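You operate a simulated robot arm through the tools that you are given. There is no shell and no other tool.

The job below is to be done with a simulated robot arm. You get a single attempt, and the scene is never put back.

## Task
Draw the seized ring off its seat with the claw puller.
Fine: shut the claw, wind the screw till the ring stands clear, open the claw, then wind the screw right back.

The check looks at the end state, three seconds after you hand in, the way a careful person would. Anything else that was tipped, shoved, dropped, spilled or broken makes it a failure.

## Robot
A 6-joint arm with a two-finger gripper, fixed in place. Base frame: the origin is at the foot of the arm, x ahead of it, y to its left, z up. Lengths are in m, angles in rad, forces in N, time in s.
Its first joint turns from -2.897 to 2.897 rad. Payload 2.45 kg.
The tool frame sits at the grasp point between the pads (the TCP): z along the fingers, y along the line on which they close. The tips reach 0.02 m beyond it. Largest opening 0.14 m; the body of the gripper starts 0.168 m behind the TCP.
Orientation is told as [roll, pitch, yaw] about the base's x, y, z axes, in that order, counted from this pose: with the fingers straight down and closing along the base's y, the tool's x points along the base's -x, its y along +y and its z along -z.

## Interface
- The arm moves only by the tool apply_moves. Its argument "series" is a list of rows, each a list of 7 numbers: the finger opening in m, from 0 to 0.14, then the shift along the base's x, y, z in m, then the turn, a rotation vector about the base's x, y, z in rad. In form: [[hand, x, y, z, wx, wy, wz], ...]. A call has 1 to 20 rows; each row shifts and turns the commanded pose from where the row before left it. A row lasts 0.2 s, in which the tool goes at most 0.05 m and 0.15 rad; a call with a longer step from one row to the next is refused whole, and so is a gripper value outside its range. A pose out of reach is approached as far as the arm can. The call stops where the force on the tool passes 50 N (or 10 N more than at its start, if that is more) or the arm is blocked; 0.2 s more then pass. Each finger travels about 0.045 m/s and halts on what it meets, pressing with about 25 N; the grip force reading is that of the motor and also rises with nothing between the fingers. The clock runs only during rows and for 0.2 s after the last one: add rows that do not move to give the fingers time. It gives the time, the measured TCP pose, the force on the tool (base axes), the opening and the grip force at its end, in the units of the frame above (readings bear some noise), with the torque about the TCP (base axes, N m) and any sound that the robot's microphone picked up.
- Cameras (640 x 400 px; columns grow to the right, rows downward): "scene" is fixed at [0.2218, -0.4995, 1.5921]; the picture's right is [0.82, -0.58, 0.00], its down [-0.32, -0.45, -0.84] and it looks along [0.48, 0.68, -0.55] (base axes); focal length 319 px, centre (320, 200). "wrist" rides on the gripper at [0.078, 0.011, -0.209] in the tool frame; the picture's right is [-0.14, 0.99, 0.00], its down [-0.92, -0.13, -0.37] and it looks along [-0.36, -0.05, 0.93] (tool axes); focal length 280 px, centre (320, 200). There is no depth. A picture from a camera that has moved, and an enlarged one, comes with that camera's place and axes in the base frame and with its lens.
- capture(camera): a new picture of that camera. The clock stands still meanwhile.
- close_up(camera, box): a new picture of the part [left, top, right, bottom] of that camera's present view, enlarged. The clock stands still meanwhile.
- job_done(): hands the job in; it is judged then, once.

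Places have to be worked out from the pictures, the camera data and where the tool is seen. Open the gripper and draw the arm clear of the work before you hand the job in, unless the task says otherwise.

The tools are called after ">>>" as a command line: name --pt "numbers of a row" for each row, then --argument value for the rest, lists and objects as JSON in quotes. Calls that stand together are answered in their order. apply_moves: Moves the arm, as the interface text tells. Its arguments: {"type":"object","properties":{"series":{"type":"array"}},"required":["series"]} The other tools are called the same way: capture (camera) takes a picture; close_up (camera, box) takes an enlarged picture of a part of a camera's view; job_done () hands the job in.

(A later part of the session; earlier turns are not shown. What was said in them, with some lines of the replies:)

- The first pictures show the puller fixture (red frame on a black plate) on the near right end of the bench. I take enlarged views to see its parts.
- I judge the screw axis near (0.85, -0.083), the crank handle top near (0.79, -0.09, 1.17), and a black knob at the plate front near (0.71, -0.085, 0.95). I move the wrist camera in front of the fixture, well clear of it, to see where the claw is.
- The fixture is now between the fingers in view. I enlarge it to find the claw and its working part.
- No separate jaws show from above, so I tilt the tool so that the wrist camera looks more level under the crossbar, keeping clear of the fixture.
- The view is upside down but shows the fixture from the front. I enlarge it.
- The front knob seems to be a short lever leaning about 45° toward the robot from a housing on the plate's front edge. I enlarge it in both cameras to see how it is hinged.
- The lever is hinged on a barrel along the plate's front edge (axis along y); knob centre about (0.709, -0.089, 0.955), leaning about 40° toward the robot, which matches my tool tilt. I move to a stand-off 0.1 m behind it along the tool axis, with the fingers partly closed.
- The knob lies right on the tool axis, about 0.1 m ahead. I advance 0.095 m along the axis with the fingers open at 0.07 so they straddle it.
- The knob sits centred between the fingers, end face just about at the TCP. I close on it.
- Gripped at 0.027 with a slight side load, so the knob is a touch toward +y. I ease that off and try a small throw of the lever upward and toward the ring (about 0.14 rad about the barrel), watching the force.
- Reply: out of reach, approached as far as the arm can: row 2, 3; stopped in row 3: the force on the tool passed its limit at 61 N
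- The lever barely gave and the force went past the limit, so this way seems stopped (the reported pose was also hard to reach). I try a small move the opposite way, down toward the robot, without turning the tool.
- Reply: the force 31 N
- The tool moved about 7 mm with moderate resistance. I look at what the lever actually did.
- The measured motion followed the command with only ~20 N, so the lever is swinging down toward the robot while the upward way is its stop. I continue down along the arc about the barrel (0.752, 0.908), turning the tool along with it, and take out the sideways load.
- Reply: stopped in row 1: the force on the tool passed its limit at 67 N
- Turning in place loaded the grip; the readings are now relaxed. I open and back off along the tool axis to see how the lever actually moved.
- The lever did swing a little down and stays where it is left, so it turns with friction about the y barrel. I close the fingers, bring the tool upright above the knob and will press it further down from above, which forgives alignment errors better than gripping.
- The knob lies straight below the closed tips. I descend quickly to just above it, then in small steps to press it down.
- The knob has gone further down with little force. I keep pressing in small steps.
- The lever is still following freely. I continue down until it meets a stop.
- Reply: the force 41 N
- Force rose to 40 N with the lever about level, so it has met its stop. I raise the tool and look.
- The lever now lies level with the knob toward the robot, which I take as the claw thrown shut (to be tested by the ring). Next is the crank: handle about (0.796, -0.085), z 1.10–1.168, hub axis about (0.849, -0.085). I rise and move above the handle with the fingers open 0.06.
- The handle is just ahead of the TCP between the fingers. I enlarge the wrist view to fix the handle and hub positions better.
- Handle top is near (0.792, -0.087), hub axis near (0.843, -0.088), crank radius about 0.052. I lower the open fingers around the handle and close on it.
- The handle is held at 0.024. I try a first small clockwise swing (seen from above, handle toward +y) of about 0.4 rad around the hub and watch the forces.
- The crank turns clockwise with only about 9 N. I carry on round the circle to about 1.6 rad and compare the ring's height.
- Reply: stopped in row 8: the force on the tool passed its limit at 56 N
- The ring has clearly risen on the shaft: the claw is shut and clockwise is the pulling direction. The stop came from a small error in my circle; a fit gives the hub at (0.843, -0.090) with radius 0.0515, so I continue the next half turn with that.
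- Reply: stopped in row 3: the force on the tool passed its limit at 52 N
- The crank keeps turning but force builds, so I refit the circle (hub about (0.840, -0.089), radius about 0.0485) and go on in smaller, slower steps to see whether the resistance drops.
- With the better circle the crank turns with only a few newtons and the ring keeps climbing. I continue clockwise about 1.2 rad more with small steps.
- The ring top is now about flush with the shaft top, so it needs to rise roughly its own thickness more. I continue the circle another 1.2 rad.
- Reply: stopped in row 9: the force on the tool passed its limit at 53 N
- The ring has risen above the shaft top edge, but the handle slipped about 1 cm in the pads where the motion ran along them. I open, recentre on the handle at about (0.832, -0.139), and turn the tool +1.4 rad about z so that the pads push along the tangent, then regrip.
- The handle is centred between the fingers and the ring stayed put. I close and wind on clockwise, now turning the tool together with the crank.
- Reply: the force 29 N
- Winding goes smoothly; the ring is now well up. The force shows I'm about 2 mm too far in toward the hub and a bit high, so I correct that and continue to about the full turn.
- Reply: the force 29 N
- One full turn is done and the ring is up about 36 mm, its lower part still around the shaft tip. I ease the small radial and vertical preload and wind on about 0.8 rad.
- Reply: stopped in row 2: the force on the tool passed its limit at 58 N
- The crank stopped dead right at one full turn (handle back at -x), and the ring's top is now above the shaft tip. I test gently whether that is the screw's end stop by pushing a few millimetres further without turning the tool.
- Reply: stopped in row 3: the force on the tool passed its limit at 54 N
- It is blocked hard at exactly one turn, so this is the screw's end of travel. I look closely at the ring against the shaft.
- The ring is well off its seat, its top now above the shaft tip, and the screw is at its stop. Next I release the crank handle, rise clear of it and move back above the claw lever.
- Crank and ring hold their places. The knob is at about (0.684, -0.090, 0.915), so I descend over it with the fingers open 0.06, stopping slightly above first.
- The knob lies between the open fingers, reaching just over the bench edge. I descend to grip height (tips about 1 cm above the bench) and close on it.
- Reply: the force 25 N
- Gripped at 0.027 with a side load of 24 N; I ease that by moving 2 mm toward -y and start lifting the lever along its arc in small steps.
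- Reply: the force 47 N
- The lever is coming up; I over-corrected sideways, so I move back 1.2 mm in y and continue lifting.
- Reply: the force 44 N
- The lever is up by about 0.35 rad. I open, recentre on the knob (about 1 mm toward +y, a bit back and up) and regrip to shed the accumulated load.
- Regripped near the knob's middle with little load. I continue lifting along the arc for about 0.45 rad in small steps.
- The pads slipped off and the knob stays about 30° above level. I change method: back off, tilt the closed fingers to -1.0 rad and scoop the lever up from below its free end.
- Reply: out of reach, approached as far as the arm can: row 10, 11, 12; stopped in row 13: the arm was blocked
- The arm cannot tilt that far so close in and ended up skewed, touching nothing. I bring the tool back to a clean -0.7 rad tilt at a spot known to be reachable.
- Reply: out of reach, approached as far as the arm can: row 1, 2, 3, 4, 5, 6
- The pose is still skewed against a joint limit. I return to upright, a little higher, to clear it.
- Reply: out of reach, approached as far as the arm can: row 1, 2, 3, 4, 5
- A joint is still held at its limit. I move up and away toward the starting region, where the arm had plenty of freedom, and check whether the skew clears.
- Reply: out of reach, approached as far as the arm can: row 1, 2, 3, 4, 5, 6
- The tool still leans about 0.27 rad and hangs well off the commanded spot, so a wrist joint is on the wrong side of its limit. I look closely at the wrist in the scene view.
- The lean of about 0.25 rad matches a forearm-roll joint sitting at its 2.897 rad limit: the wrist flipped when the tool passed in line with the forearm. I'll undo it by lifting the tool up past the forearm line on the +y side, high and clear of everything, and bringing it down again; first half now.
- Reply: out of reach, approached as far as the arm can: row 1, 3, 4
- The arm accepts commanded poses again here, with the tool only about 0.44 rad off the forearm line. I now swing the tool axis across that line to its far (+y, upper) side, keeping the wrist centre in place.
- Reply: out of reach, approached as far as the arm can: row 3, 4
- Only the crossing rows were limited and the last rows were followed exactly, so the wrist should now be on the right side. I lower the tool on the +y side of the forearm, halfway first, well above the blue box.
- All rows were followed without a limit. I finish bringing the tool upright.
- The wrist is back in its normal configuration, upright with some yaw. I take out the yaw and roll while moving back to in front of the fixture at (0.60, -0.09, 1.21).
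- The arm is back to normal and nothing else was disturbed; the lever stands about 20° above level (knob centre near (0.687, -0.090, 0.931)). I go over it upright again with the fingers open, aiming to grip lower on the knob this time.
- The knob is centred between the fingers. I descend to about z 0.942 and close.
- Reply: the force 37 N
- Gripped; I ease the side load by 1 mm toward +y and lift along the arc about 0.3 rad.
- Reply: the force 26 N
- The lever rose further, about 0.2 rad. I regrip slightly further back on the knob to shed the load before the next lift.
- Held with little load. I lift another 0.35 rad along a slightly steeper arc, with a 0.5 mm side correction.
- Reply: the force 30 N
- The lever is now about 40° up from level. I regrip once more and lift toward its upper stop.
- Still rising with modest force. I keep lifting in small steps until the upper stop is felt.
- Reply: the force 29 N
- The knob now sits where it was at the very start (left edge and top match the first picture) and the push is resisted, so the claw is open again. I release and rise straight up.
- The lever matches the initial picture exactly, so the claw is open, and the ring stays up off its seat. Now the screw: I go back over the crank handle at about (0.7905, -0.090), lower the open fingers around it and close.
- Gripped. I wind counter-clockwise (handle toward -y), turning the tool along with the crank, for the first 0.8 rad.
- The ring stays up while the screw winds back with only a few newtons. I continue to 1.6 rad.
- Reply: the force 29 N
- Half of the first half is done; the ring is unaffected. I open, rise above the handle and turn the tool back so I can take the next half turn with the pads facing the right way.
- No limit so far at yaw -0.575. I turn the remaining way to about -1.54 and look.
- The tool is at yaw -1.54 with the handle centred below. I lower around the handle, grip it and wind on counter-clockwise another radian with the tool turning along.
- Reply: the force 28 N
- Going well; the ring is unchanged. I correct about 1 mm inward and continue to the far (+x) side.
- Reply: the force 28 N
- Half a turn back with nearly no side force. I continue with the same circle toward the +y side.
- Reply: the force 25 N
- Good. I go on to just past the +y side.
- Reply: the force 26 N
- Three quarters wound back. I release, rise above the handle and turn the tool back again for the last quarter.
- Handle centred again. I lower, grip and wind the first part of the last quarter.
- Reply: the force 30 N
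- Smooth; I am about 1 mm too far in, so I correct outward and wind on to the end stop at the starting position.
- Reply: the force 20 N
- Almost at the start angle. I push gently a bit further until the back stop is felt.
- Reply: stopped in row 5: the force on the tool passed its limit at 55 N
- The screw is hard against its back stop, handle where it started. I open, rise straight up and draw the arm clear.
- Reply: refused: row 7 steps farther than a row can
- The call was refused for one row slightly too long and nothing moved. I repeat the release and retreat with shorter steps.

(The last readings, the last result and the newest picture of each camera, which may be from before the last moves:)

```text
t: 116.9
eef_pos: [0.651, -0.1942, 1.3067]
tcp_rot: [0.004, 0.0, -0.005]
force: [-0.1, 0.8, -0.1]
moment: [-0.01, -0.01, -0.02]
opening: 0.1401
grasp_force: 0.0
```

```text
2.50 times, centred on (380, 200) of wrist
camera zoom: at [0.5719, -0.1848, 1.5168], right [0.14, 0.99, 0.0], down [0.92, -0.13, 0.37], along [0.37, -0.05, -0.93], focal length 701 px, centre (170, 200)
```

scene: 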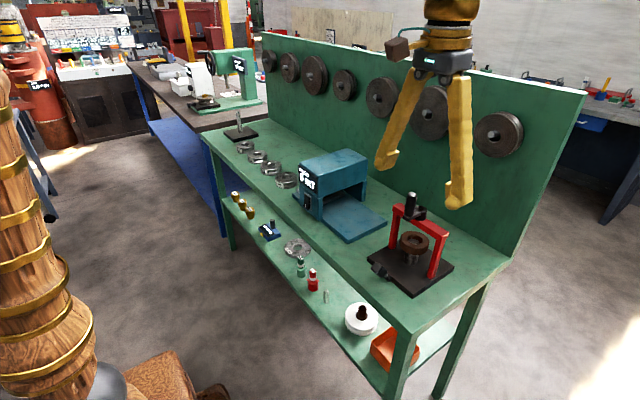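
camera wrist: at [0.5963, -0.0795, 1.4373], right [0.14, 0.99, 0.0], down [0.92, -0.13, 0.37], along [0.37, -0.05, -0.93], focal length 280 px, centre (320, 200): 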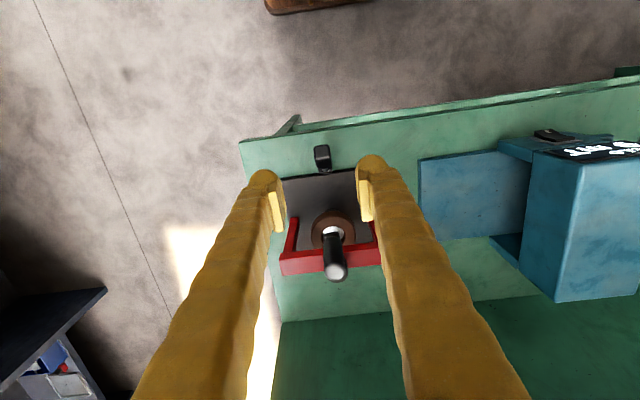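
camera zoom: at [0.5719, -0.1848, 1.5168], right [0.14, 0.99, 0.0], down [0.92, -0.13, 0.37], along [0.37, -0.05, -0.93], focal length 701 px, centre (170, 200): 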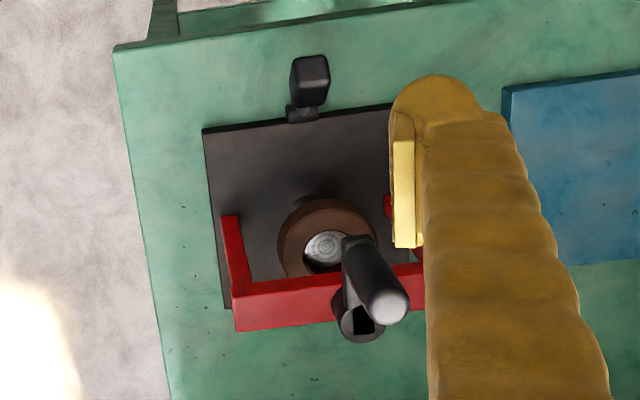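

Ring up and off its seat, lever back at its open position, plate and other items undisturbed. I compare the crank's position with the first picture at the same enlargement.

>>> close_up --camera "scene" --box '[380, 180, 450, 240]'

>>> close_up --camera "scene" --box '[365, 230, 445, 280]'

```text
6.67 times, centred on (415, 210) of scene
camera zoom: at [0.2218, -0.4995, 1.5921], right [0.82, -0.58, 0.0], down [-0.32, -0.45, -0.84], along [0.48, 0.68, -0.55], focal length 2124 px, centre (-313, 133)
```

zoom: 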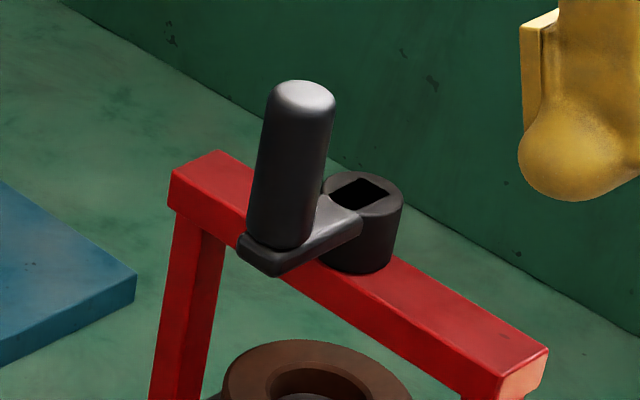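

```text
8.00 times, centred on (405, 255) of scene
camera zoom: at [0.2218, -0.4995, 1.5921], right [0.82, -0.58, 0.0], down [-0.32, -0.45, -0.84], along [0.48, 0.68, -0.55], focal length 2549 px, centre (-360, -240)
```

zoom: 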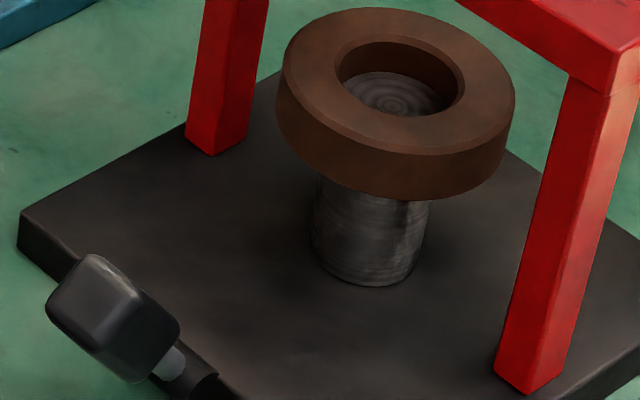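

The crank stands a hair beyond its starting angle, hard on its back stop; the ring stays drawn up, the claw lever is open and the arm is clear with the gripper open. I hand the job in.

>>> job_done

```text
The job is handed in.
```

I drew the ring off its seat, opened the claw again and wound the screw right back to its stop. The job is handed in. The hand-in gave no verdict, so I don't know yet whether it passed.

- **Ring:** it rose about 36 mm over one full clockwise turn, which is as far as the screw goes. It stayed up after I opened the claw and wound back.
- **Clearance:** the ring's lower edge still overlaps the top of the shaft by about 1 cm, going by the pictures. If "stands clear" means fully off the shaft tip, the screw could not take it that far in one pull.
- **Claw lever:** it is back where it started, matching the first picture.
- **Crank:** it is hard against its back stop, very slightly past where it started.
- **Arm:** the gripper is open and drawn well away. Partway through, the wrist got stuck against a joint limit, and I freed it high above the bench. The later pictures show nothing else moved.
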